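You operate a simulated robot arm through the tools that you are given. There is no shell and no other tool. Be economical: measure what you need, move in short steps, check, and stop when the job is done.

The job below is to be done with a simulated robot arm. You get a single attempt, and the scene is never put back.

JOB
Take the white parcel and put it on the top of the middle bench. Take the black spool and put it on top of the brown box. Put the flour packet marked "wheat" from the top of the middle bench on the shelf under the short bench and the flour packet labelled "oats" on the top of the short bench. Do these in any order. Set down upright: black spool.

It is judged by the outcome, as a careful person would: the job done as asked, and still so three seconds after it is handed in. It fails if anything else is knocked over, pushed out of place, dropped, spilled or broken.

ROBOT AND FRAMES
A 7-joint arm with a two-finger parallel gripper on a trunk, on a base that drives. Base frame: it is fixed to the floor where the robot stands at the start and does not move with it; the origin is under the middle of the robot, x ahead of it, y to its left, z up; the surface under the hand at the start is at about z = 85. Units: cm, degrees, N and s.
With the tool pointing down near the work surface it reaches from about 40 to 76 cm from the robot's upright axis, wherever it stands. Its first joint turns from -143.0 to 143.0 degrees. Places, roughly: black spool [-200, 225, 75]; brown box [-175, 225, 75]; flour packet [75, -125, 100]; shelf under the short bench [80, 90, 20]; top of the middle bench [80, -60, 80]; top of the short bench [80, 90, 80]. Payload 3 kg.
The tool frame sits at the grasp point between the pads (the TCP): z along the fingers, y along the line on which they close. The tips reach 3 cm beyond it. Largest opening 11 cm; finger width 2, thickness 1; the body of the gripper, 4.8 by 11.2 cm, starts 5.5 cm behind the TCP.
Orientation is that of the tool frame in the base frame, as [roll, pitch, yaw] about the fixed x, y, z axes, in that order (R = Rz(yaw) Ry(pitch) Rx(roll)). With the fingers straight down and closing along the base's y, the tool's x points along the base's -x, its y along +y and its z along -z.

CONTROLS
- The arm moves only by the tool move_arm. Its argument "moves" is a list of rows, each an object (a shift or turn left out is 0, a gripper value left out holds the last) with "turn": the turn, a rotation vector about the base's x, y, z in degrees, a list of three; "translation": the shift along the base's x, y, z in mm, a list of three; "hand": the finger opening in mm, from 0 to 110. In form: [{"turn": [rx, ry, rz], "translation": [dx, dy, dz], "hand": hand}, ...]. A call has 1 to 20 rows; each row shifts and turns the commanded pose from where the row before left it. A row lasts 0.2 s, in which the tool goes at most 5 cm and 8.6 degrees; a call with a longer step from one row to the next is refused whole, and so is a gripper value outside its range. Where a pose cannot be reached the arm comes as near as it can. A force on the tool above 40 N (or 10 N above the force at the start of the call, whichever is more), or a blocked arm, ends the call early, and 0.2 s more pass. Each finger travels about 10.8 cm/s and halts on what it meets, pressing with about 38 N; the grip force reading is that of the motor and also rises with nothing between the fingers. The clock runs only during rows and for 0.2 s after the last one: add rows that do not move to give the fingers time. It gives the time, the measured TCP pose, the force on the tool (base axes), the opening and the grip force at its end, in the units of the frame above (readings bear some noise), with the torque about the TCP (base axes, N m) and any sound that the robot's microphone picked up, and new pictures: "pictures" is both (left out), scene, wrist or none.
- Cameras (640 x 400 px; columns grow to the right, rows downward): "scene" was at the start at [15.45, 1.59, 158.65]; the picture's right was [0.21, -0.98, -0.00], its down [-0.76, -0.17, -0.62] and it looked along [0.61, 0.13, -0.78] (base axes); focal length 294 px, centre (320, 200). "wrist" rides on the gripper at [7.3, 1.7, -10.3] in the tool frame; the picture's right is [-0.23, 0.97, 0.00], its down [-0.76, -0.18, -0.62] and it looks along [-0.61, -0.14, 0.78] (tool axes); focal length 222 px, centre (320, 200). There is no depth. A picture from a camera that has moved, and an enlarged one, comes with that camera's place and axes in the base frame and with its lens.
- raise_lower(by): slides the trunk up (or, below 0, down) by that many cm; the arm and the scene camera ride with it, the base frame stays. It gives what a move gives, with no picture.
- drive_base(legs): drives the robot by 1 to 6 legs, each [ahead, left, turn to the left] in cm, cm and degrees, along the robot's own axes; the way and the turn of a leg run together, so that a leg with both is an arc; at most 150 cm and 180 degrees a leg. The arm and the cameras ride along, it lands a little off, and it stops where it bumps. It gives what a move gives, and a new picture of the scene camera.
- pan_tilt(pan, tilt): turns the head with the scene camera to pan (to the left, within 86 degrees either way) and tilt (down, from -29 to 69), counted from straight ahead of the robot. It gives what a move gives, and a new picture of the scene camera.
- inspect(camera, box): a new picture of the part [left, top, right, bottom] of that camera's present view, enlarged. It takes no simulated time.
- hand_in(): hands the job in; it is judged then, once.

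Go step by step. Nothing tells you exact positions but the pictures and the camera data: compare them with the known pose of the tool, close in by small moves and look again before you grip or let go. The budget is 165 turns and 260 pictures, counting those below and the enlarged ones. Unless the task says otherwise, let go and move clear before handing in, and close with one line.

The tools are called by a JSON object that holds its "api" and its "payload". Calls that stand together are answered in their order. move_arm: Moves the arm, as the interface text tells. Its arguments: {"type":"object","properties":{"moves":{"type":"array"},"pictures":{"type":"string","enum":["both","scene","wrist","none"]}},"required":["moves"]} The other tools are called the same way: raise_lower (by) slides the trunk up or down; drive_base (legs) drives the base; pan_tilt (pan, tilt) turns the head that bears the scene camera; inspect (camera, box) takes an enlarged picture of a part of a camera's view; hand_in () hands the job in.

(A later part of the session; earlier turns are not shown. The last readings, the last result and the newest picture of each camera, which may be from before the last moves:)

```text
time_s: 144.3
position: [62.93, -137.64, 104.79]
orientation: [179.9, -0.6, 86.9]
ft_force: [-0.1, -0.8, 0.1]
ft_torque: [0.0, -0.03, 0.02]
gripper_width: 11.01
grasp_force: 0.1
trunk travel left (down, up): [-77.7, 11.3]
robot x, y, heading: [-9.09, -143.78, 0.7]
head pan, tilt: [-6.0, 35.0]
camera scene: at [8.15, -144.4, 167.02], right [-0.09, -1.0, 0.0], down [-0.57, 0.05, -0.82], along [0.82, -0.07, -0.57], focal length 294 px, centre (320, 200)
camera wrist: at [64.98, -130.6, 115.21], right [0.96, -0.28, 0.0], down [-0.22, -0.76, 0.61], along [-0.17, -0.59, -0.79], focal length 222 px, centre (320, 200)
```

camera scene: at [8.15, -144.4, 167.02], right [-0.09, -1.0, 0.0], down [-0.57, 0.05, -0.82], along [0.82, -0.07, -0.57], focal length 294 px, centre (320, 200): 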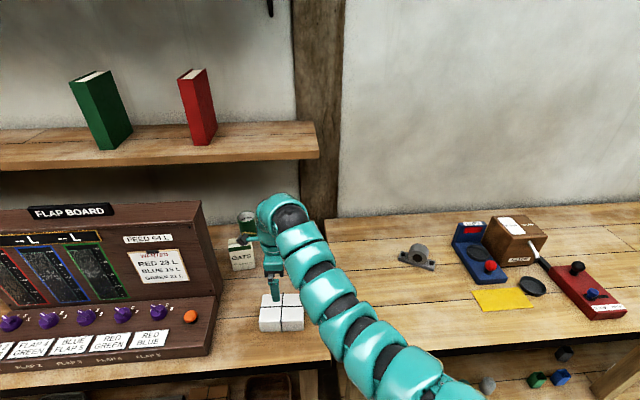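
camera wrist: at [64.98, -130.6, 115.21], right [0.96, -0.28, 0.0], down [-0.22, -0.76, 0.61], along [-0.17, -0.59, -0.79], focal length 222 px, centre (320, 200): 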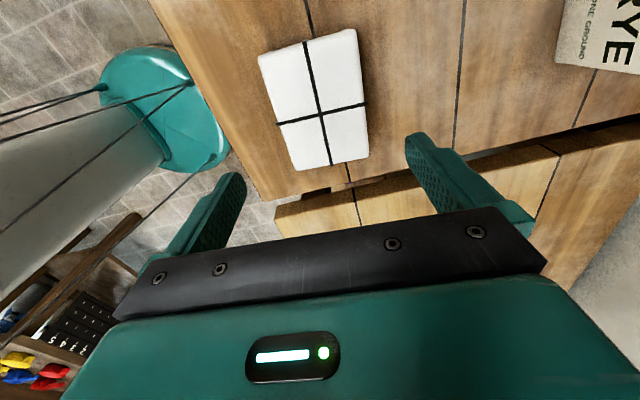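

Parcel is placed. Next the OATS packet (front centre ≈[84.4, −124], yaw ≈+6.5°). I back off and return to the 45° pose with a matching yaw.

{"api": "drive_base", "payload": {"legs": [[-25, 0, 0], [0, 10, 0]]}}

{"api": "move_arm", "payload": {"moves": [{"turn": [0, 0, 8.3]}, {"turn": [0, 0, 8.3]}, {"turn": [0, 0, 8.3]}, {"turn": [0, 0, 8.3]}, {"turn": [0, 0, 8.3]}, {"turn": [0, 0, 8.3]}, {"turn": [0, 0, 8.3]}, {"turn": [0, 0, 8.3]}, {"turn": [0, 0, 8.3]}, {"turn": [0, 0, 8.3]}, {"turn": [0, 0, 8.3]}, {"turn": [0, 0, 8.3]}, {"turn": [0.85, -7.45, 0]}, {"turn": [0.85, -7.45, 0]}, {"turn": [0.85, -7.45, 0]}, {"turn": [0.85, -7.45, 0]}, {"turn": [0.85, -7.45, 0]}, {"turn": [0.85, -7.45, 0]}], "pictures": "both"}}

```text
time_s: 146.9
position: [38.25, -128.07, 104.6]
orientation: [179.9, -0.6, 86.7]
ft_force: [-0.2, 0.6, -0.2]
ft_torque: [-0.02, 0.01, 0.02]
gripper_width: 10.98
grasp_force: 0.1
trunk travel left (down, up): [-77.7, 11.3]
robot x, y, heading: [-33.46, -134.04, 0.9]
head pan, tilt: [-6.0, 35.0]
camera scene: at [-16.61, -134.61, 167.01], right [-0.09, -1.0, 0.0], down [-0.57, 0.05, -0.82], along [0.82, -0.07, -0.57], focal length 294 px, centre (320, 200)
```

scene: 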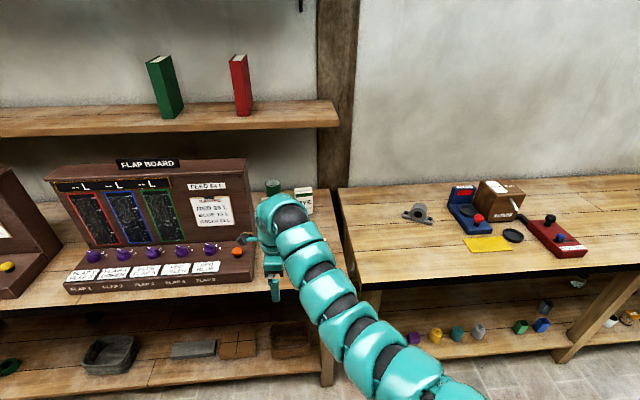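

```text
time_s: 150.7
position: [38.19, -128.24, 104.56]
orientation: [179.9, 44.4, -173.9]
ft_force: [-0.2, 0.0, -0.4]
ft_torque: [0.0, -0.01, 0.01]
gripper_width: 11.01
grasp_force: 0.1
trunk travel left (down, up): [-77.7, 11.3]
robot x, y, heading: [-33.74, -134.14, 0.8]
head pan, tilt: [-6.0, 35.0]
camera scene: at [-16.68, -134.8, 167.02], right [-0.09, -1.0, 0.0], down [-0.57, 0.05, -0.82], along [0.82, -0.07, -0.57], focal length 294 px, centre (320, 200)
camera wrist: at [25.59, -127.9, 107.02], right [0.05, 0.99, 0.16], down [0.13, -0.17, 0.98], along [0.99, -0.03, -0.13], focal length 222 px, centre (320, 200)
```

scene: 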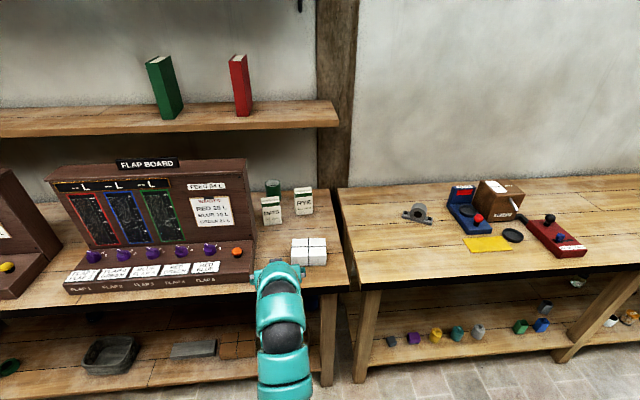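
wrist: 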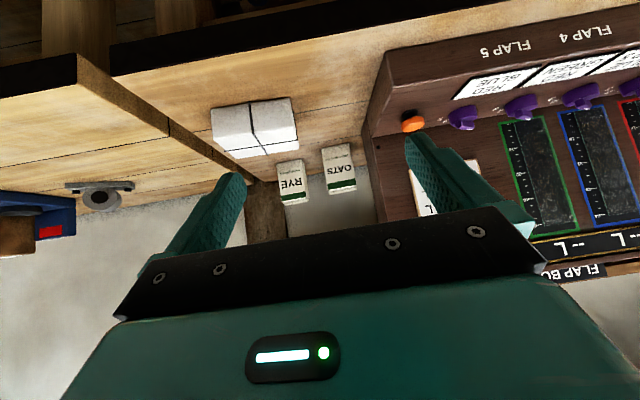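

{"api": "inspect", "payload": {"camera": "scene", "box": [220, 165, 348, 245]}}

```text
5.00 times, centred on (284, 205) of scene
camera zoom: at [-16.68, -134.8, 167.02], right [-0.09, -1.0, 0.0], down [-0.57, 0.05, -0.82], along [0.82, -0.07, -0.57], focal length 1471 px, centre (500, 175)
```

zoom: 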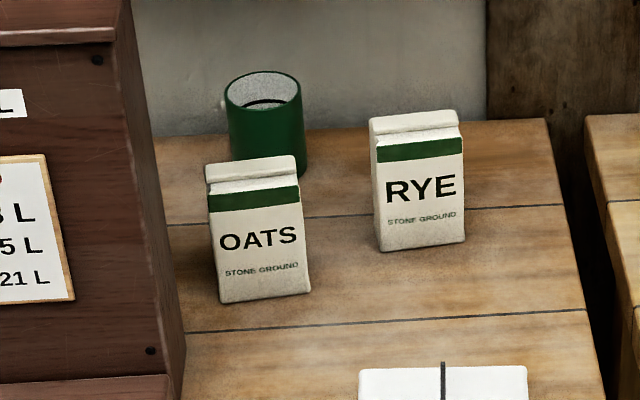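

Oats centre front ≈[84.3, −123.4], board's side is ~3 cm left of it and ends at x≈77. I'll retract a bit, drive forward, and recheck with the wrist.

{"api": "move_arm", "payload": {"moves": [{"translation": [-20, 12, 10], "hand": 106}, {"translation": [-20, 12, 10]}, {"translation": [-20, 8, 10]}], "pictures": "none"}}

{"api": "drive_base", "payload": {"legs": [[40, 0, 0]]}}

{"api": "move_arm", "payload": {"moves": [{"translation": [0, 0, 0]}], "pictures": "wrist"}}

```text
time_s: 151.5
position: [32.12, -124.92, 107.69]
orientation: [179.8, 44.4, -173.7]
ft_force: [-0.3, -0.1, 0.0]
ft_torque: [0.02, -0.03, 0.02]
gripper_width: 10.61
grasp_force: 0.0
trunk travel left (down, up): [-77.7, 11.3]
robot x, y, heading: [-33.65, -133.94, 0.4]
head pan, tilt: [-6.0, 35.0]
```

```text
time_s: 153.8
position: [69.0, -123.62, 107.53]
orientation: [179.6, 43.9, -172.9]
ft_force: [-6.9, -6.7, 2.7]
ft_torque: [0.13, -0.1, 0.44]
gripper_width: 10.34
grasp_force: 0.1
trunk travel left (down, up): [-77.7, 11.3]
robot x, y, heading: [3.82, -133.59, 1.2]
head pan, tilt: [-6.0, 35.0]
stopped in leg 1: the force on the tool passed its limit at 114 N (the readings are from after the stop); the commanded pose is now the measured one
camera scene: at [20.63, -134.11, 167.03], right [-0.08, -1.0, 0.0], down [-0.57, 0.05, -0.82], along [0.82, -0.07, -0.57], focal length 294 px, centre (320, 200)
```

scene: 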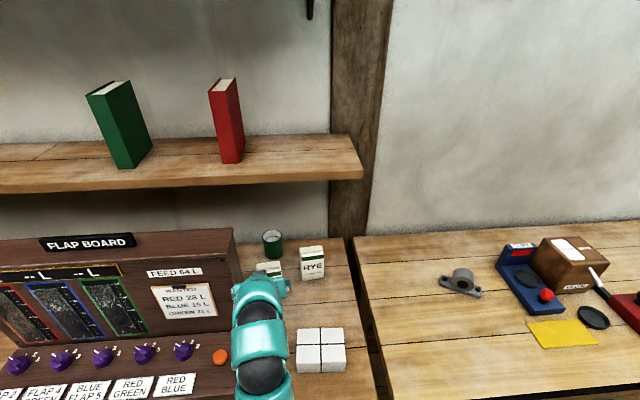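

```text
time_s: 154.2
position: [69.19, -123.64, 107.56]
orientation: [179.7, 44.0, -172.8]
ft_force: [-7.9, -6.7, 2.5]
ft_torque: [0.13, -0.11, 0.42]
gripper_width: 10.29
grasp_force: 0.1
trunk travel left (down, up): [-77.7, 11.3]
robot x, y, heading: [3.66, -133.63, 1.2]
head pan, tilt: [-6.0, 35.0]
camera wrist: at [56.57, -123.57, 110.09], right [0.04, 0.99, 0.16], down [0.14, -0.16, 0.98], along [0.99, -0.01, -0.14], focal length 222 px, centre (320, 200)
```

wrist: 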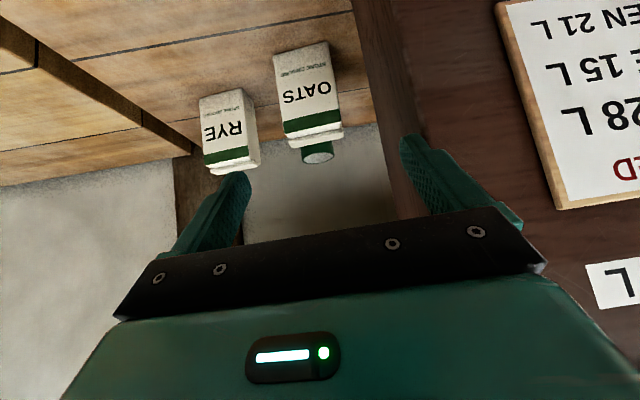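

The left finger touched the front of the FLAP board. I back straight off and check whether the board moved.

{"api": "move_arm", "payload": {"moves": [{"translation": [-10, -2, 0]}, {"translation": [-30, -10, 0]}, {"translation": [-30, -10, 20]}, {"translation": [-30, -20, 20]}], "pictures": "none"}}

{"api": "drive_base", "payload": {"legs": [[-37, 0, 0]]}}

{"api": "inspect", "payload": {"camera": "scene", "box": [220, 165, 348, 245]}}

```text
time_s: 155.4
position: [61.11, -129.95, 113.31]
orientation: [-176.3, 48.3, -173.9]
ft_force: [-0.1, 0.3, -0.7]
ft_torque: [0.0, 0.0, -0.03]
gripper_width: 10.59
grasp_force: 0.0
out of reach, approached as far as the arm can: row 4
trunk travel left (down, up): [-77.7, 11.3]
robot x, y, heading: [4.11, -133.17, 1.3]
head pan, tilt: [-6.0, 35.0]
stopped in row 4: the arm was blocked; the commanded pose is now the measured one
```

```text
time_s: 157.8
position: [24.11, -130.82, 113.33]
orientation: [-176.4, 48.3, -174.1]
ft_force: [-0.2, 0.2, 0.0]
ft_torque: [0.0, -0.01, -0.01]
gripper_width: 10.6
grasp_force: 0.1
trunk travel left (down, up): [-77.7, 11.3]
robot x, y, heading: [-33.2, -133.9, 1.1]
head pan, tilt: [-6.0, 35.0]
camera scene: at [-16.33, -134.8, 167.02], right [-0.08, -1.0, 0.0], down [-0.57, 0.05, -0.82], along [0.82, -0.07, -0.57], focal length 294 px, centre (320, 200)
```

scene: 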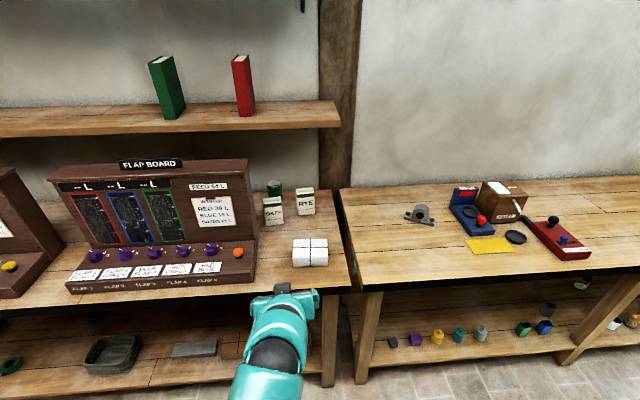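

```text
5.00 times, centred on (284, 205) of scene
camera zoom: at [-16.33, -134.8, 167.02], right [-0.08, -1.0, 0.0], down [-0.57, 0.05, -0.82], along [0.82, -0.07, -0.57], focal length 1471 px, centre (500, 175)
```

zoom: 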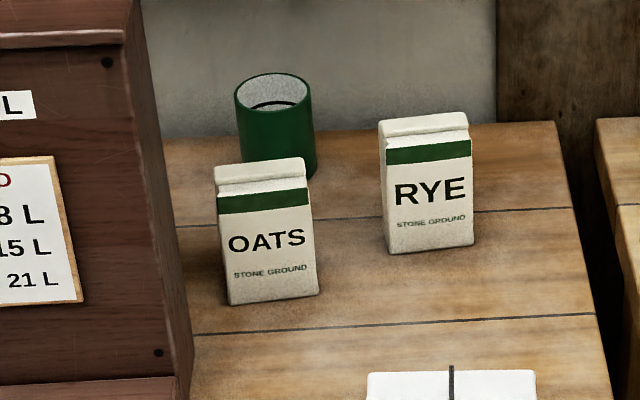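

The board and everything else have not moved (only a uniform view shift). I restore the orientation, and will come in from the right, above the packet, behind the board's rear edge (x≈78.5).

{"api": "move_arm", "payload": {"moves": [{"translation": [30, 0, -15]}, {"translation": [30, 0, -15]}, {"translation": [30, 0, -15], "turn": [2.0, 3.5, 4.7]}, {"translation": [10, 0, -10]}, {"translation": [0, 0, -10], "hand": 108}], "pictures": "none"}}

```text
time_s: 159.0
position: [34.12, -130.8, 106.68]
orientation: [-179.9, 45.1, -171.7]
ft_force: [0.0, 0.0, -0.4]
ft_torque: [-0.02, 0.0, -0.01]
gripper_width: 10.8
grasp_force: 0.0
trunk travel left (down, up): [-77.7, 11.3]
robot x, y, heading: [-32.96, -134.4, 1.2]
head pan, tilt: [-6.0, 35.0]
```

{"api": "drive_base", "payload": {"legs": [[41, 0, -1]]}}

{"api": "move_arm", "payload": {"moves": [{"translation": [25, 0, 0]}, {"translation": [25, 0, 0]}], "pictures": "both"}}

```text
time_s: 161.5
position: [75.1, -131.48, 106.68]
orientation: [-179.9, 45.0, -172.9]
ft_force: [-0.1, -0.4, -0.3]
ft_torque: [0.02, -0.01, -0.01]
gripper_width: 10.79
grasp_force: 0.1
trunk travel left (down, up): [-77.7, 11.3]
robot x, y, heading: [7.65, -133.66, 0.2]
head pan, tilt: [-6.0, 35.0]
camera scene: at [24.75, -134.58, 167.0], right [-0.1, -0.99, 0.0], down [-0.57, 0.06, -0.82], along [0.81, -0.08, -0.57], focal length 294 px, centre (320, 200)
```

scene: 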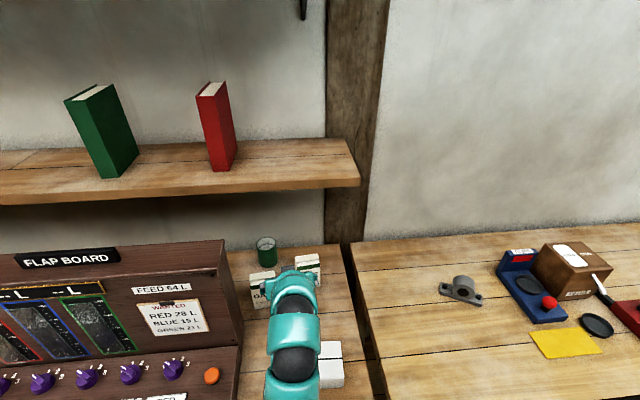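

```text
time_s: 162.1
position: [79.97, -131.66, 106.67]
orientation: [180.0, 45.1, -172.9]
ft_force: [-1.0, 0.7, 0.6]
ft_torque: [0.03, -0.01, 0.02]
gripper_width: 10.79
grasp_force: 0.1
trunk travel left (down, up): [-77.7, 11.3]
robot x, y, heading: [7.77, -133.99, 0.1]
head pan, tilt: [-6.0, 35.0]
camera scene: at [24.69, -134.6, 167.01], right [-0.1, -0.99, 0.0], down [-0.57, 0.06, -0.82], along [0.81, -0.08, -0.57], focal length 294 px, centre (320, 200)
camera wrist: at [67.38, -131.39, 108.92], right [0.04, 0.99, 0.16], down [0.12, -0.16, 0.98], along [0.99, -0.02, -0.12], focal length 222 px, centre (320, 200)
```

scene: 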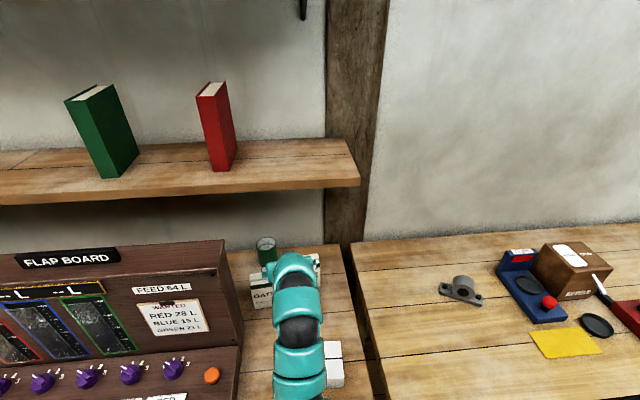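
wrist: 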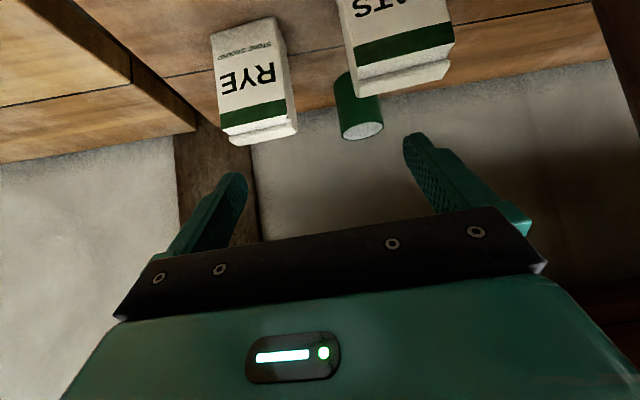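

Oats confirmed: front centre ≈[83.9, −123.5], yaw ≈7.5°. Move forward, then left above it.

{"api": "move_arm", "payload": {"moves": [{"translation": [26, 0, 3]}, {"translation": [26, 0, 0]}, {"translation": [0, 28, 0]}, {"translation": [0, 28, 0]}, {"translation": [0, 26, 0]}], "pictures": "both"}}

```text
time_s: 163.3
position: [85.39, -123.07, 106.96]
orientation: [-179.9, 45.0, -172.8]
ft_force: [-0.5, -0.6, -0.6]
ft_torque: [-0.02, 0.0, -0.01]
gripper_width: 10.81
grasp_force: 0.0
trunk travel left (down, up): [-77.7, 11.3]
robot x, y, heading: [7.92, -133.89, 0.3]
head pan, tilt: [-6.0, 35.0]
camera scene: at [24.65, -134.5, 167.01], right [-0.1, -0.99, 0.0], down [-0.57, 0.06, -0.82], along [0.81, -0.08, -0.57], focal length 294 px, centre (320, 200)
camera wrist: at [72.66, -122.98, 109.3], right [0.04, 0.99, 0.16], down [0.12, -0.16, 0.98], along [0.99, -0.02, -0.12], focal length 222 px, centre (320, 200)
```

scene: 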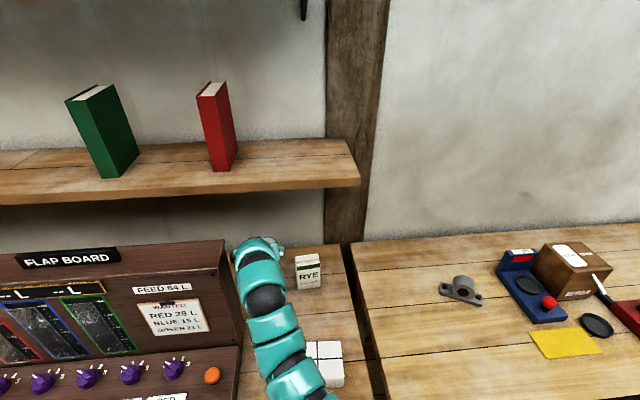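
wrist: 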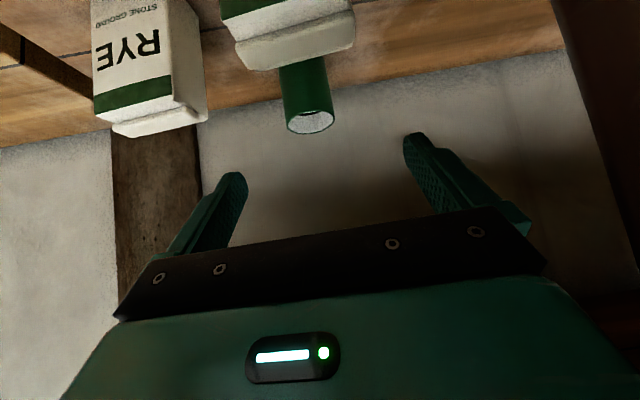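

Centred over oats. Lowering step by step.

{"api": "move_arm", "payload": {"moves": [{"translation": [0, -2, -25]}, {"translation": [0, 0, -30]}, {"translation": [0, 0, -30]}, {"translation": [0, 0, -20]}], "pictures": "both"}}

```text
time_s: 164.3
position: [85.19, -123.43, 96.43]
orientation: [-179.9, 45.0, -172.9]
ft_force: [-1.0, 0.8, 0.0]
ft_torque: [-0.01, 0.01, 0.02]
gripper_width: 10.8
grasp_force: 0.1
trunk travel left (down, up): [-77.7, 11.3]
robot x, y, heading: [7.81, -133.86, -0.1]
head pan, tilt: [-6.0, 35.0]
camera scene: at [24.67, -134.59, 167.01], right [-0.1, -0.99, 0.0], down [-0.57, 0.06, -0.82], along [0.81, -0.08, -0.57], focal length 294 px, centre (320, 200)
camera wrist: at [72.6, -123.18, 98.73], right [0.04, 0.99, 0.16], down [0.12, -0.16, 0.98], along [0.99, -0.02, -0.12], focal length 222 px, centre (320, 200)
```

scene: 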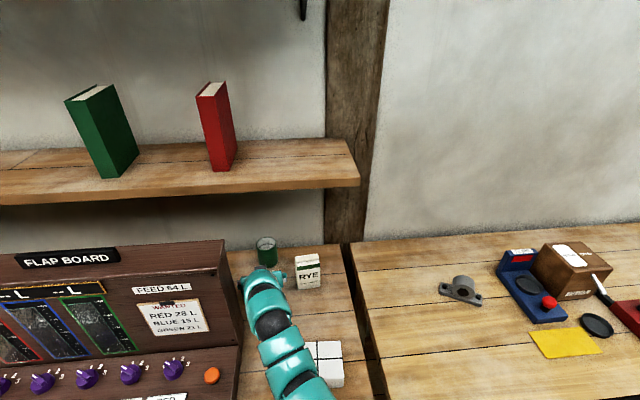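
wrist: 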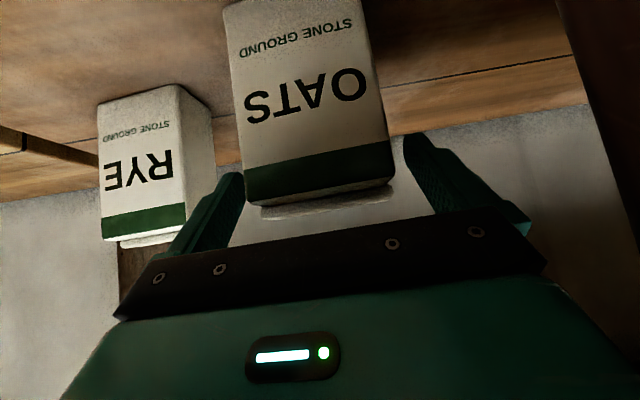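

{"api": "move_arm", "payload": {"moves": [{"translation": [0, 0, -12]}, {"translation": [0, 0, -10]}, {"hand": 100}, {"hand": 92}, {"hand": 84}, {"hand": 75}, {"hand": 60}, {"hand": 60}], "pictures": "wrist"}}

```text
time_s: 166.1
position: [85.31, -123.3, 94.31]
orientation: [180.0, 45.1, -172.8]
ft_force: [-0.4, 1.7, 1.5]
ft_torque: [0.38, 0.02, 0.03]
gripper_width: 7.95
grasp_force: 38.0
trunk travel left (down, up): [-77.7, 11.3]
robot x, y, heading: [7.72, -133.68, 0.3]
head pan, tilt: [-6.0, 35.0]
camera wrist: at [72.56, -123.2, 96.58], right [0.04, 0.99, 0.16], down [0.12, -0.16, 0.98], along [0.99, -0.02, -0.12], focal length 222 px, centre (320, 200)
```

wrist: 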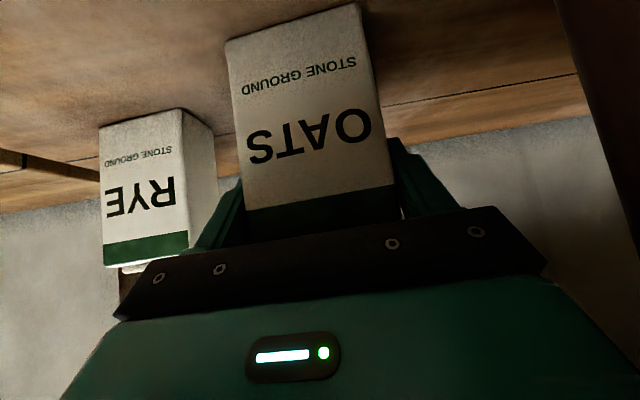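

Gripped. Lift, shift right a little, then pull back.

{"api": "move_arm", "payload": {"moves": [{"translation": [0, 0, 15]}, {"translation": [0, 0, 30]}, {"translation": [0, 0, 40]}, {"translation": [0, 0, 35]}, {"translation": [-10, -15, 0]}, {"translation": [-10, -20, 0]}, {"translation": [-10, -15, 0]}], "pictures": "wrist"}}

{"api": "drive_base", "payload": {"legs": [[-48, 0, 0]]}}

```text
time_s: 167.7
position: [82.3, -128.48, 106.3]
orientation: [-179.9, 45.1, -172.9]
ft_force: [-0.2, 0.3, -3.8]
ft_torque: [0.04, 0.01, 0.01]
gripper_width: 7.96
grasp_force: 38.0
trunk travel left (down, up): [-77.7, 11.3]
robot x, y, heading: [7.83, -133.67, 0.3]
head pan, tilt: [-6.0, 35.0]
camera wrist: at [69.64, -128.34, 108.52], right [0.04, 0.99, 0.16], down [0.12, -0.16, 0.98], along [0.99, -0.02, -0.12], focal length 222 px, centre (320, 200)
```

wrist: 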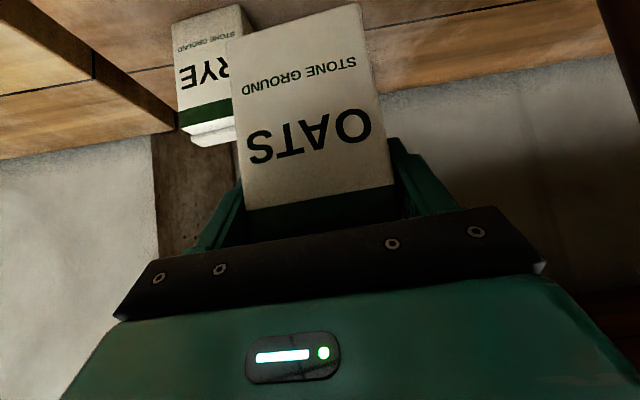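

```text
time_s: 170.6
position: [34.03, -128.79, 106.3]
orientation: [-179.9, 44.9, -173.1]
ft_force: [0.5, 0.6, -3.7]
ft_torque: [0.02, 0.02, 0.02]
gripper_width: 7.99
grasp_force: 37.5
trunk travel left (down, up): [-77.7, 11.3]
robot x, y, heading: [-40.46, -133.77, 0.1]
head pan, tilt: [-6.0, 35.0]
camera scene: at [-23.56, -134.73, 167.01], right [-0.1, -0.99, 0.0], down [-0.57, 0.06, -0.82], along [0.81, -0.09, -0.57], focal length 294 px, centre (320, 200)
```

scene: 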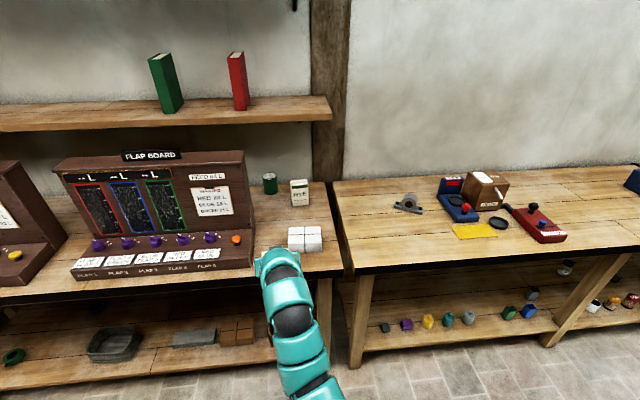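

Clear. Drive left to the short bench and look for a free spot on its top.

{"api": "drive_base", "payload": {"legs": [[-5, 0, 0], [0, 110, 0], [0, 85, 0]]}}

{"api": "pan_tilt", "payload": {"pan": 10, "tilt": 35}}

{"api": "inspect", "payload": {"camera": "scene", "box": [150, 100, 470, 300]}}

```text
time_s: 180.9
position: [33.43, 65.0, 106.33]
orientation: [-179.9, 45.1, -174.5]
ft_force: [0.1, -0.3, -3.2]
ft_torque: [-0.01, 0.02, 0.0]
gripper_width: 8.0
grasp_force: 38.1
trunk travel left (down, up): [-77.7, 11.3]
robot x, y, heading: [-40.98, 61.86, -1.4]
head pan, tilt: [-6.0, 35.0]
camera scene: at [-24.17, 60.59, 167.0], right [-0.13, -0.99, 0.0], down [-0.57, 0.07, -0.82], along [0.81, -0.11, -0.57], focal length 294 px, centre (320, 200)
```

scene: 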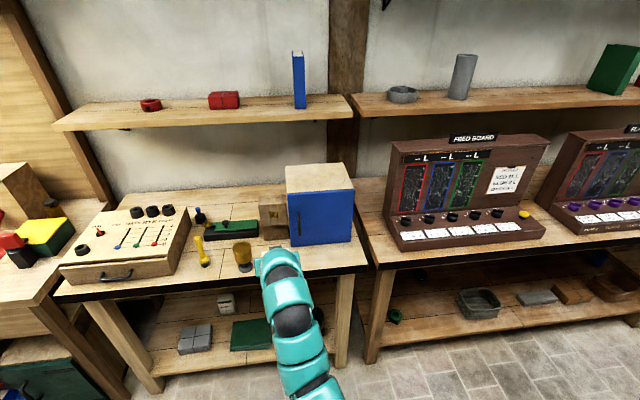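

```text
time_s: 181.7
position: [33.53, 64.94, 106.23]
orientation: [-179.9, 44.9, -174.6]
ft_force: [0.4, 0.3, -4.4]
ft_torque: [0.0, 0.03, -0.01]
gripper_width: 8.01
grasp_force: 37.9
trunk travel left (down, up): [-77.7, 11.3]
robot x, y, heading: [-41.01, 61.63, -1.7]
head pan, tilt: [10.0, 35.0]
camera scene: at [-24.19, 62.98, 167.0], right [0.15, -0.99, 0.0], down [-0.57, -0.08, -0.82], along [0.81, 0.12, -0.57], focal length 294 px, centre (320, 200)
```

scene: 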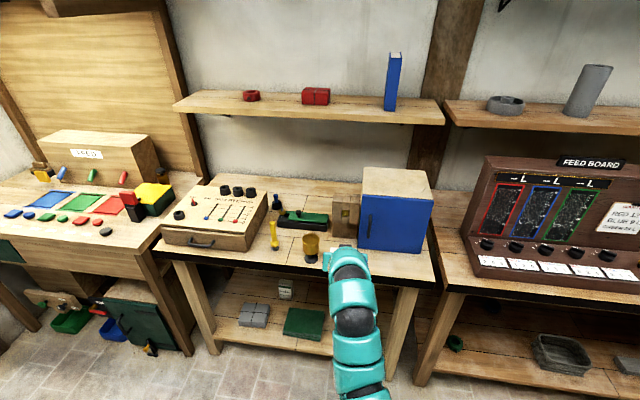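

```text
2.00 times, centred on (310, 200) of scene
camera zoom: at [-24.19, 62.98, 167.0], right [0.15, -0.99, 0.0], down [-0.57, -0.08, -0.82], along [0.81, 0.12, -0.57], focal length 589 px, centre (340, 200)
```

zoom: 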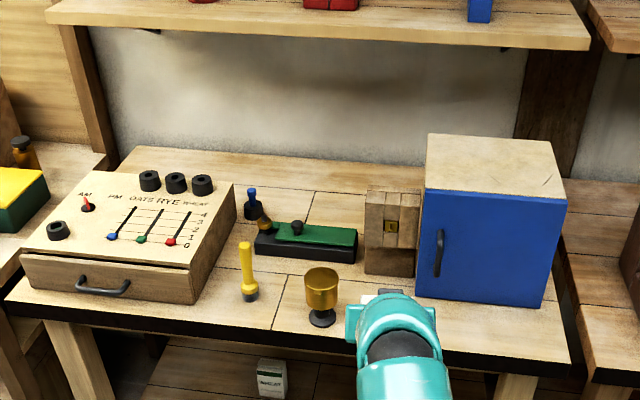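

Free spot: front strip before the right part of the blue cabinet (cabinet front x≈61.7, bench edge x≈49.5, y≈42–50), right of the handle. I move in line with it.

{"api": "drive_base", "payload": {"legs": [[0, -20, 1.5]]}}

{"api": "move_arm", "payload": {"moves": [{"turn": [0, 0, -6]}], "pictures": "both"}}

{"api": "inspect", "payload": {"camera": "scene", "box": [180, 140, 400, 278]}}

```text
time_s: 183.2
position: [33.3, 46.66, 106.19]
orientation: [180.0, 45.1, -173.2]
ft_force: [0.6, -0.6, -3.5]
ft_torque: [0.0, 0.04, 0.04]
gripper_width: 7.98
grasp_force: 38.3
trunk travel left (down, up): [-77.7, 11.3]
robot x, y, heading: [-41.68, 41.66, -0.1]
head pan, tilt: [10.0, 35.0]
camera scene: at [-24.5, 43.12, 167.01], right [0.17, -0.98, 0.0], down [-0.57, -0.1, -0.82], along [0.81, 0.14, -0.57], focal length 294 px, centre (320, 200)
```

scene: 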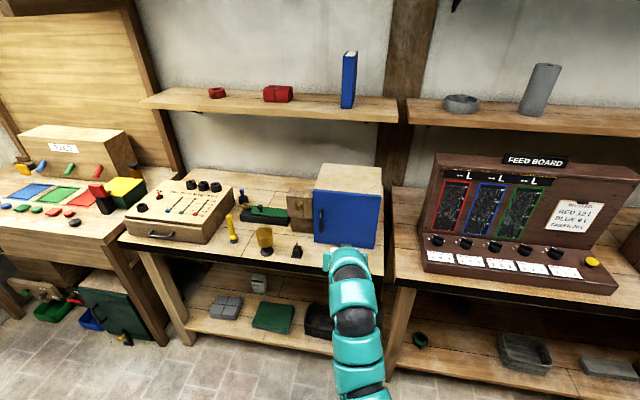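

```text
time_s: 183.7
position: [33.21, 46.74, 106.34]
orientation: [-179.9, 45.0, -179.1]
ft_force: [0.5, 0.2, -3.8]
ft_torque: [0.0, 0.02, 0.02]
gripper_width: 8.0
grasp_force: 38.1
trunk travel left (down, up): [-77.7, 11.3]
robot x, y, heading: [-41.28, 41.92, 0.1]
head pan, tilt: [10.0, 35.0]
camera scene: at [-24.51, 43.3, 167.01], right [0.17, -0.98, 0.0], down [-0.57, -0.1, -0.82], along [0.81, 0.14, -0.57], focal length 294 px, centre (320, 200)
camera wrist: at [20.66, 48.29, 108.53], right [0.15, 0.98, 0.16], down [0.1, -0.18, 0.98], along [0.98, -0.13, -0.12], focal length 222 px, centre (320, 200)
```

scene: 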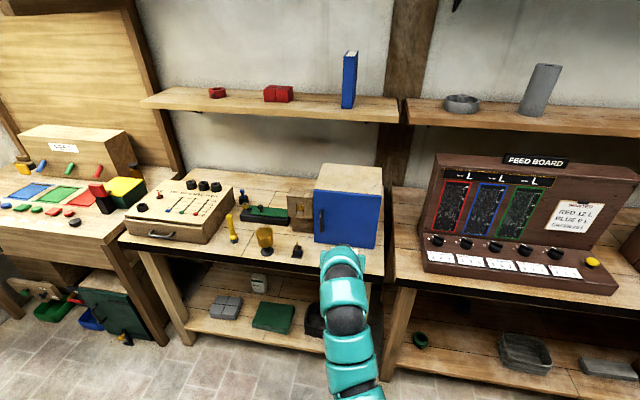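
wrist: 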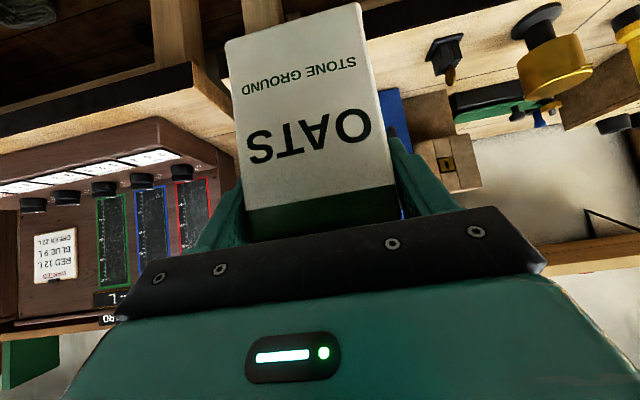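

```text
2.90 times, centred on (290, 209) of scene
camera zoom: at [-24.51, 43.3, 167.01], right [0.17, -0.98, 0.0], down [-0.57, -0.1, -0.82], along [0.81, 0.14, -0.57], focal length 853 px, centre (407, 174)
```

zoom: 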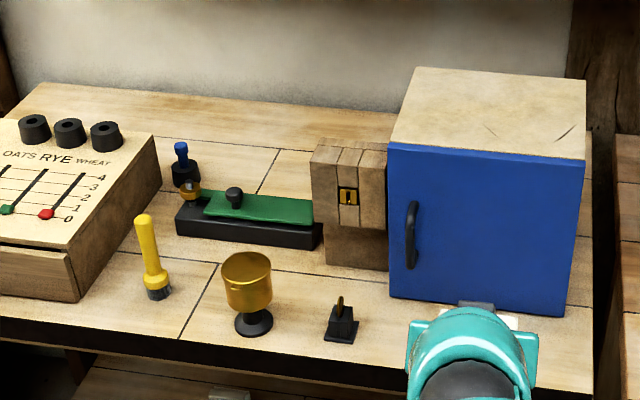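

Clear line: cabinet front at x≈61.7, handle at y≈58. Drive forward 20 cm and check.

{"api": "drive_base", "payload": {"legs": [[20, 0, 0]]}}

{"api": "move_arm", "payload": {"moves": [{"translation": [0, 0, -30]}, {"translation": [0, 0, -30]}, {"translation": [0, 0, -25]}], "pictures": "both"}}

```text
time_s: 185.3
position: [53.61, 46.52, 106.15]
orientation: [-180.0, 45.0, -179.1]
ft_force: [0.0, -0.8, -4.8]
ft_torque: [0.05, 0.02, 0.0]
gripper_width: 7.98
grasp_force: 38.2
trunk travel left (down, up): [-77.7, 11.3]
robot x, y, heading: [-21.23, 41.45, 0.1]
head pan, tilt: [10.0, 35.0]
camera scene: at [-3.99, 43.22, 166.99], right [0.17, -0.99, 0.0], down [-0.57, -0.1, -0.82], along [0.81, 0.14, -0.57], focal length 294 px, centre (320, 200)
```

scene: 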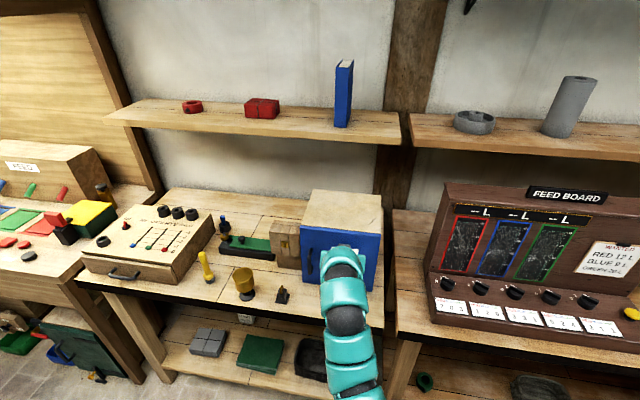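

```text
time_s: 186.1
position: [53.48, 46.45, 97.84]
orientation: [-179.8, 45.0, -179.2]
ft_force: [-0.2, 0.2, -3.3]
ft_torque: [0.02, 0.01, 0.0]
gripper_width: 8.01
grasp_force: 38.2
trunk travel left (down, up): [-77.7, 11.3]
robot x, y, heading: [-20.77, 41.63, -0.1]
head pan, tilt: [10.0, 35.0]
camera scene: at [-4.11, 43.21, 167.0], right [0.17, -0.99, 0.0], down [-0.57, -0.1, -0.82], along [0.81, 0.14, -0.57], focal length 294 px, centre (320, 200)
camera wrist: at [41.04, 48.08, 100.11], right [0.15, 0.98, 0.16], down [0.1, -0.18, 0.98], along [0.98, -0.13, -0.12], focal length 222 px, centre (320, 200)
```

scene: 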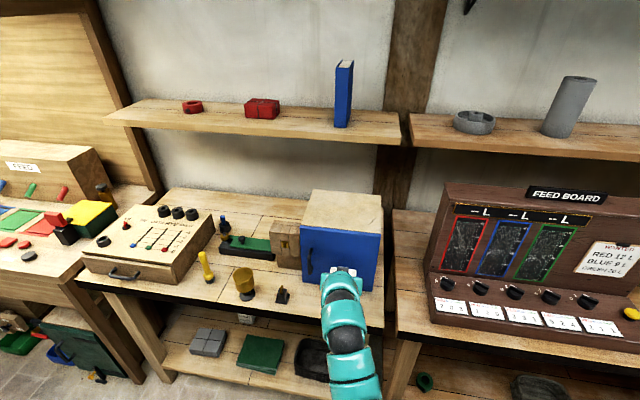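
wrist: 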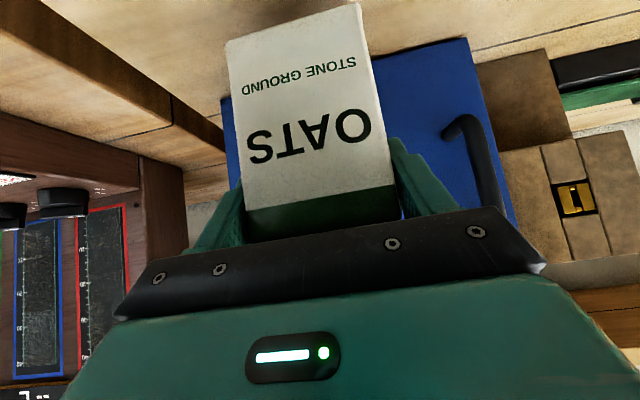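

{"api": "move_arm", "payload": {"moves": [{"translation": [8, 0, -15]}, {"translation": [0, 0, -10]}, {"translation": [0, 0, -6]}, {"translation": [0, 0, -3]}], "pictures": "none"}}

{"api": "move_arm", "payload": {"moves": [{"translation": [0, 0, -2]}, {"translation": [0, 0, -2]}], "pictures": "none"}}

```text
time_s: 187.1
position: [54.23, 46.77, 94.4]
orientation: [-180.0, 45.1, -179.2]
ft_force: [0.6, 0.8, -4.1]
ft_torque: [-0.01, 0.05, -0.01]
gripper_width: 7.99
grasp_force: 37.4
trunk travel left (down, up): [-77.7, 11.3]
robot x, y, heading: [-21.15, 41.7, -0.2]
head pan, tilt: [10.0, 35.0]
```

```text
time_s: 187.7
position: [54.22, 46.55, 94.45]
orientation: [180.0, 45.5, -179.3]
ft_force: [-0.6, 0.5, 13.8]
ft_torque: [-0.05, 0.52, 0.07]
gripper_width: 8.0
grasp_force: 37.8
trunk travel left (down, up): [-77.7, 11.3]
robot x, y, heading: [-21.15, 41.74, -0.1]
head pan, tilt: [10.0, 35.0]
```

Contact. Relax 1 mm, open, and retreat along the tool axis.

{"api": "move_arm", "payload": {"moves": [{"translation": [0, 0, 2]}, {"hand": 90}, {"hand": 108}, {"hand": 110}, {"hand": 110}, {"translation": [-20, 0, 20]}, {"translation": [-25, 0, 25]}, {"translation": [-25, 0, 25]}, {"translation": [-25, 0, 25]}], "pictures": "both"}}

```text
time_s: 189.7
position: [44.59, 46.68, 103.55]
orientation: [-180.0, 45.0, -179.1]
ft_force: [-0.6, 1.0, -0.1]
ft_torque: [0.02, -0.01, 0.03]
gripper_width: 10.98
grasp_force: 0.1
trunk travel left (down, up): [-77.7, 11.3]
robot x, y, heading: [-21.08, 41.54, -0.1]
head pan, tilt: [10.0, 35.0]
camera scene: at [-4.27, 43.21, 167.02], right [0.17, -0.99, 0.0], down [-0.56, -0.1, -0.82], along [0.81, 0.14, -0.57], focal length 294 px, centre (320, 200)
camera wrist: at [32.14, 48.3, 105.83], right [0.15, 0.98, 0.16], down [0.1, -0.18, 0.98], along [0.98, -0.13, -0.12], focal length 222 px, centre (320, 200)
```

scene: 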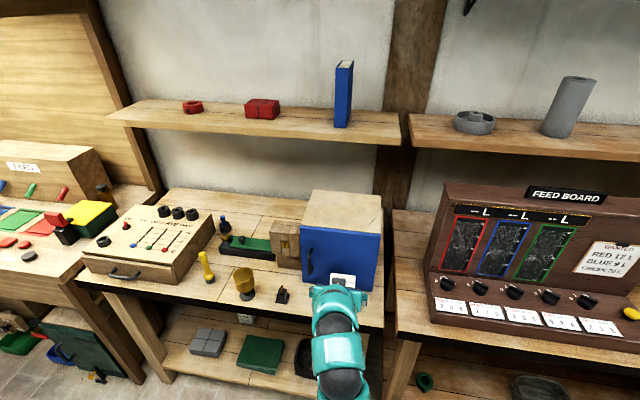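
wrist: 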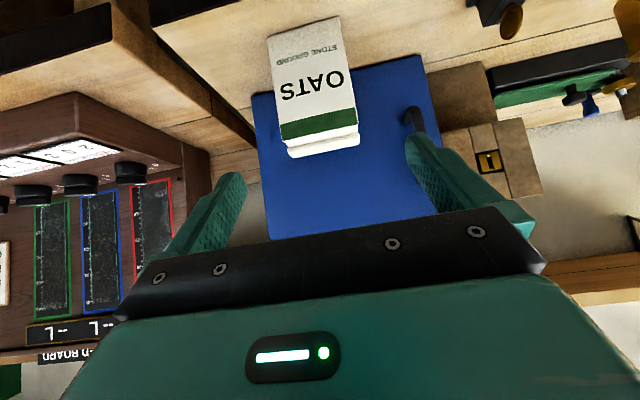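

Oats stands well on the short bench. Now go for the spool: back off, turn left 90°, and drive toward the hoist tray (≈x −218…−166, y 193…238).

{"api": "drive_base", "payload": {"legs": [[-20, 0, 0], [0, 0, 90], [65, 0, 0], [0, 100, 0]]}}

{"api": "pan_tilt", "payload": {"pan": 20, "tilt": 35}}

```text
time_s: 203.2
position: [-147.33, 172.98, 103.55]
orientation: [-179.8, 45.1, -88.6]
ft_force: [-0.9, 0.0, 0.6]
ft_torque: [0.03, -0.03, 0.0]
gripper_width: 11.01
grasp_force: 0.1
trunk travel left (down, up): [-77.7, 11.3]
robot x, y, heading: [-142.09, 107.1, 90.2]
head pan, tilt: [10.0, 35.0]
camera scene: at [-143.4, 124.09, 167.01], right [0.98, 0.18, 0.0], down [0.1, -0.56, -0.82], along [-0.15, 0.81, -0.57], focal length 294 px, centre (320, 200)
```

scene: 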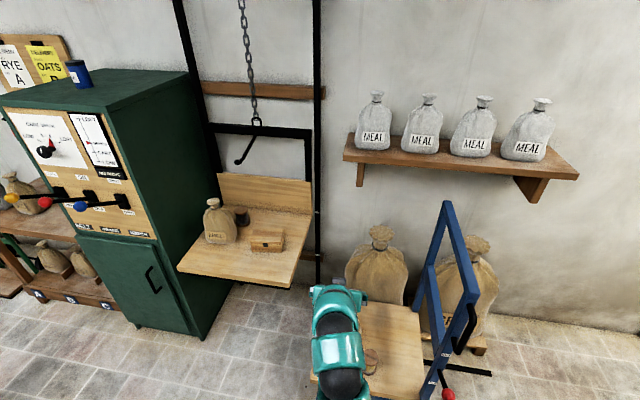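

```text
time_s: 203.9
position: [-147.26, 173.06, 103.5]
orientation: [-179.8, 45.2, -88.8]
ft_force: [-0.5, 0.9, -0.8]
ft_torque: [0.0, 0.0, -0.04]
gripper_width: 11.0
grasp_force: 0.2
trunk travel left (down, up): [-77.7, 11.3]
robot x, y, heading: [-141.7, 107.63, 90.4]
head pan, tilt: [20.0, 35.0]
camera scene: at [-144.83, 123.69, 167.01], right [0.94, 0.35, 0.0], down [0.2, -0.54, -0.82], along [-0.28, 0.77, -0.57], focal length 294 px, centre (320, 200)
```

scene: 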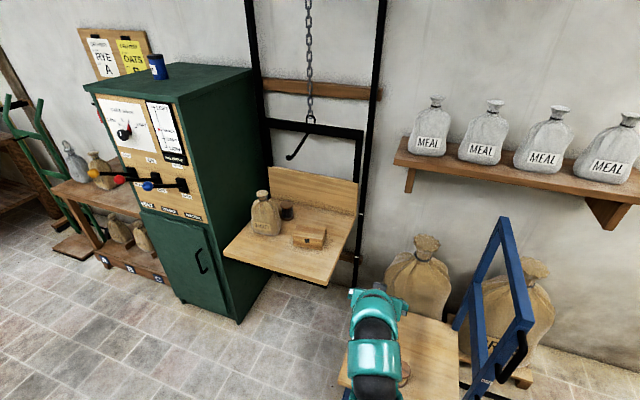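

{"api": "inspect", "payload": {"camera": "scene", "box": [210, 100, 402, 300]}}

```text
2.00 times, centred on (306, 200) of scene
camera zoom: at [-144.83, 123.69, 167.01], right [0.94, 0.35, 0.0], down [0.2, -0.54, -0.82], along [-0.28, 0.77, -0.57], focal length 589 px, centre (348, 200)
```

zoom: 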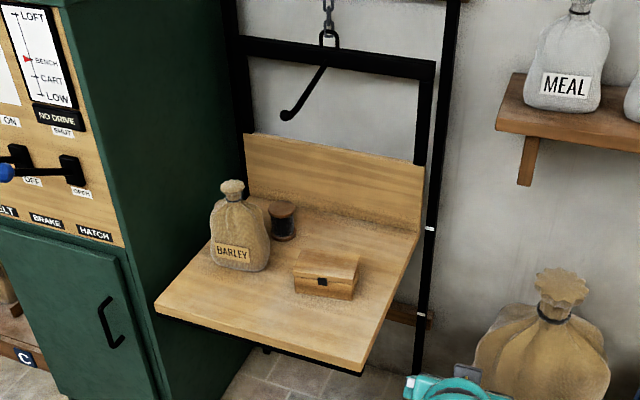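

The layout on the tray: barley sack ≈[−206,216], spool ≈[−201,229], box ≈[−183.5,217.5], a hook above at the back. I drive closer to refine.

{"api": "drive_base", "payload": {"legs": [[0, 38, 0], [20, 0, 0]]}}

{"api": "pan_tilt", "payload": {"pan": 10, "tilt": 45}}

{"api": "move_arm", "payload": {"moves": [{"translation": [0, 0, 0]}], "pictures": "wrist"}}

```text
time_s: 207.5
position: [-185.47, 192.86, 103.46]
orientation: [-180.0, 45.0, -88.6]
ft_force: [-0.1, 0.0, -1.2]
ft_torque: [0.0, -0.01, -0.02]
gripper_width: 11.0
grasp_force: 0.0
trunk travel left (down, up): [-77.7, 11.3]
robot x, y, heading: [-179.94, 126.88, 90.4]
head pan, tilt: [20.0, 35.0]
camera scene: at [-182.79, 143.59, 166.99], right [0.94, 0.35, 0.0], down [0.2, -0.54, -0.82], along [-0.29, 0.77, -0.57], focal length 294 px, centre (320, 200)
```

scene: 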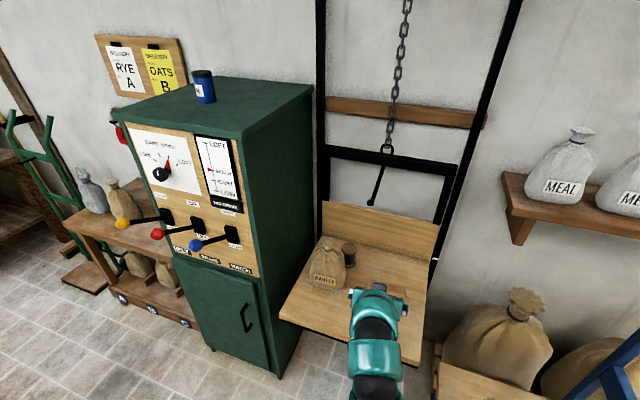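

```text
time_s: 208.2
position: [-185.31, 192.9, 103.54]
orientation: [-179.8, 45.1, -88.5]
ft_force: [-0.7, -0.3, -0.5]
ft_torque: [0.0, 0.01, -0.01]
gripper_width: 10.99
grasp_force: 0.0
trunk travel left (down, up): [-77.7, 11.3]
robot x, y, heading: [-179.93, 127.24, 90.8]
head pan, tilt: [10.0, 45.0]
camera scene: at [-181.19, 143.16, 165.54], right [0.98, 0.18, 0.0], down [0.13, -0.69, -0.71], along [-0.13, 0.7, -0.71], focal length 294 px, centre (320, 200)
```

scene: 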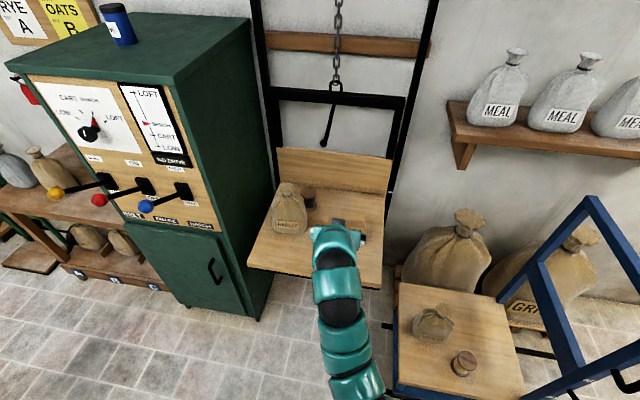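

```text
time_s: 208.6
position: [-185.39, 192.81, 103.55]
orientation: [-179.9, 45.1, -88.6]
ft_force: [-0.5, 0.2, 0.0]
ft_torque: [0.02, 0.02, -0.01]
gripper_width: 11.03
grasp_force: 0.1
trunk travel left (down, up): [-77.7, 11.3]
robot x, y, heading: [-179.41, 127.64, 90.5]
head pan, tilt: [10.0, 45.0]
camera wrist: at [-186.87, 180.36, 105.81], right [-0.98, 0.14, 0.16], down [0.17, 0.1, 0.98], along [0.12, 0.99, -0.12], focal length 222 px, centre (320, 200)
```

wrist: 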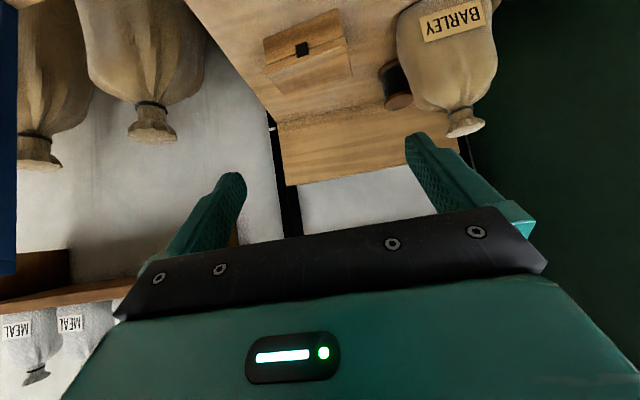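

{"api": "inspect", "payload": {"camera": "wrist", "box": [240, 0, 528, 180]}}

{"api": "inspect", "payload": {"camera": "scene", "box": [240, 130, 400, 290]}}

```text
2.22 times, centred on (384, 90) of wrist
camera zoom: at [-186.87, 180.36, 105.81], right [-0.98, 0.14, 0.16], down [0.17, 0.1, 0.98], along [0.12, 0.99, -0.12], focal length 494 px, centre (178, 444)
```

zoom: 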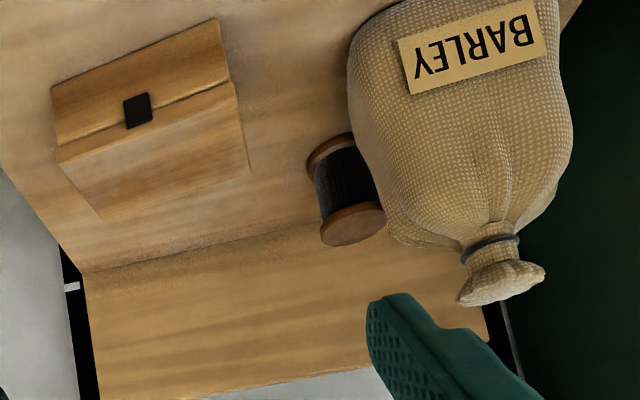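

```text
2.50 times, centred on (320, 210) of scene
camera zoom: at [-181.19, 143.16, 165.53], right [0.98, 0.18, 0.0], down [0.13, -0.7, -0.71], along [-0.13, 0.7, -0.71], focal length 736 px, centre (320, 175)
```

zoom: 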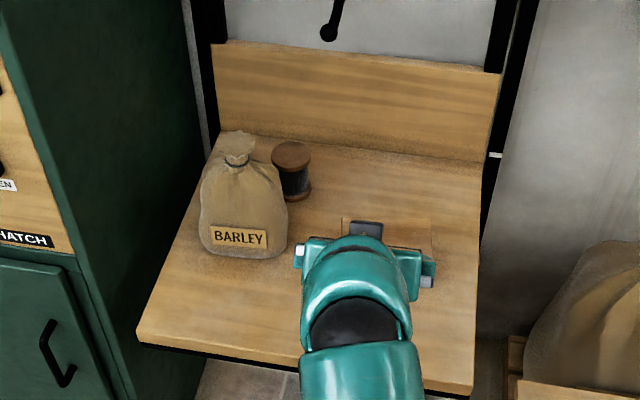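

Triangulated: spool top centre [−202, 230, 81] on tray z≈72.5; box top centre [−184.3, 218.2, 77.7]; hook end ≈[−195, 222, 111]. I'll approach from the right (azimuth ~145°, 50° down) to clear sack, box and hook. Turn the hand first.

{"api": "move_arm", "payload": {"moves": [{"turn": [0, 0, 7.7], "hand": 100}, {"turn": [0, 0, 7.7]}, {"turn": [0, 0, 7.7]}, {"turn": [0, 0, 7.7]}, {"turn": [0, 0, 7.7]}, {"turn": [0, 0, 7.7]}, {"turn": [0, 0, 7.7]}, {"turn": [-2.9, -4.1, 0]}], "pictures": "none"}}

{"api": "raise_lower", "payload": {"by": -14}}

{"api": "move_arm", "payload": {"moves": [{"translation": [0, 0, 0]}], "pictures": "both"}}

```text
time_s: 210.4
position: [-185.49, 192.92, 103.45]
orientation: [-180.0, 39.9, -34.6]
ft_force: [0.5, -0.6, 0.2]
ft_torque: [-0.01, 0.01, 0.0]
gripper_width: 10.0
grasp_force: 0.0
trunk travel left (down, up): [-77.7, 11.3]
robot x, y, heading: [-179.71, 127.19, 90.9]
head pan, tilt: [10.0, 45.0]
```

```text
time_s: 212.1
position: [-185.44, 192.91, 89.58]
orientation: [180.0, 40.1, -34.7]
ft_force: [-0.3, -0.4, -0.5]
ft_torque: [0.0, -0.01, -0.02]
gripper_width: 10.02
grasp_force: 0.2
trunk travel left (down, up): [-63.7, 25.3]
robot x, y, heading: [-179.57, 127.65, 90.6]
head pan, tilt: [10.0, 45.0]
```

```text
time_s: 212.5
position: [-185.36, 192.89, 89.53]
orientation: [-180.0, 40.0, -34.7]
ft_force: [-0.2, 0.4, 0.3]
ft_torque: [0.02, -0.01, -0.01]
gripper_width: 10.02
grasp_force: 0.0
trunk travel left (down, up): [-63.7, 25.3]
robot x, y, heading: [-179.62, 126.83, 90.3]
head pan, tilt: [10.0, 45.0]
camera scene: at [-181.19, 143.17, 151.53], right [0.98, 0.18, 0.0], down [0.13, -0.7, -0.71], along [-0.13, 0.7, -0.71], focal length 294 px, centre (320, 200)
camera wrist: at [-176.45, 184.52, 92.9], right [-0.7, -0.7, 0.15], down [-0.05, 0.25, 0.97], along [-0.71, 0.67, -0.21], focal length 222 px, centre (320, 200)
```

scene: 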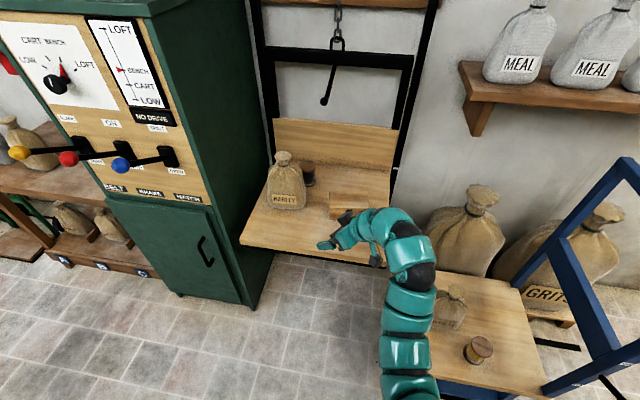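
wrist: 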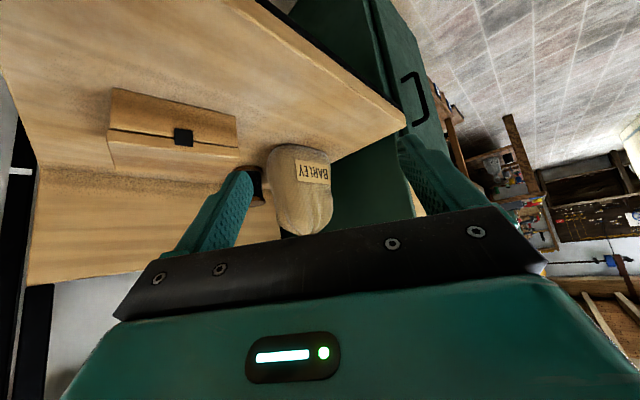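

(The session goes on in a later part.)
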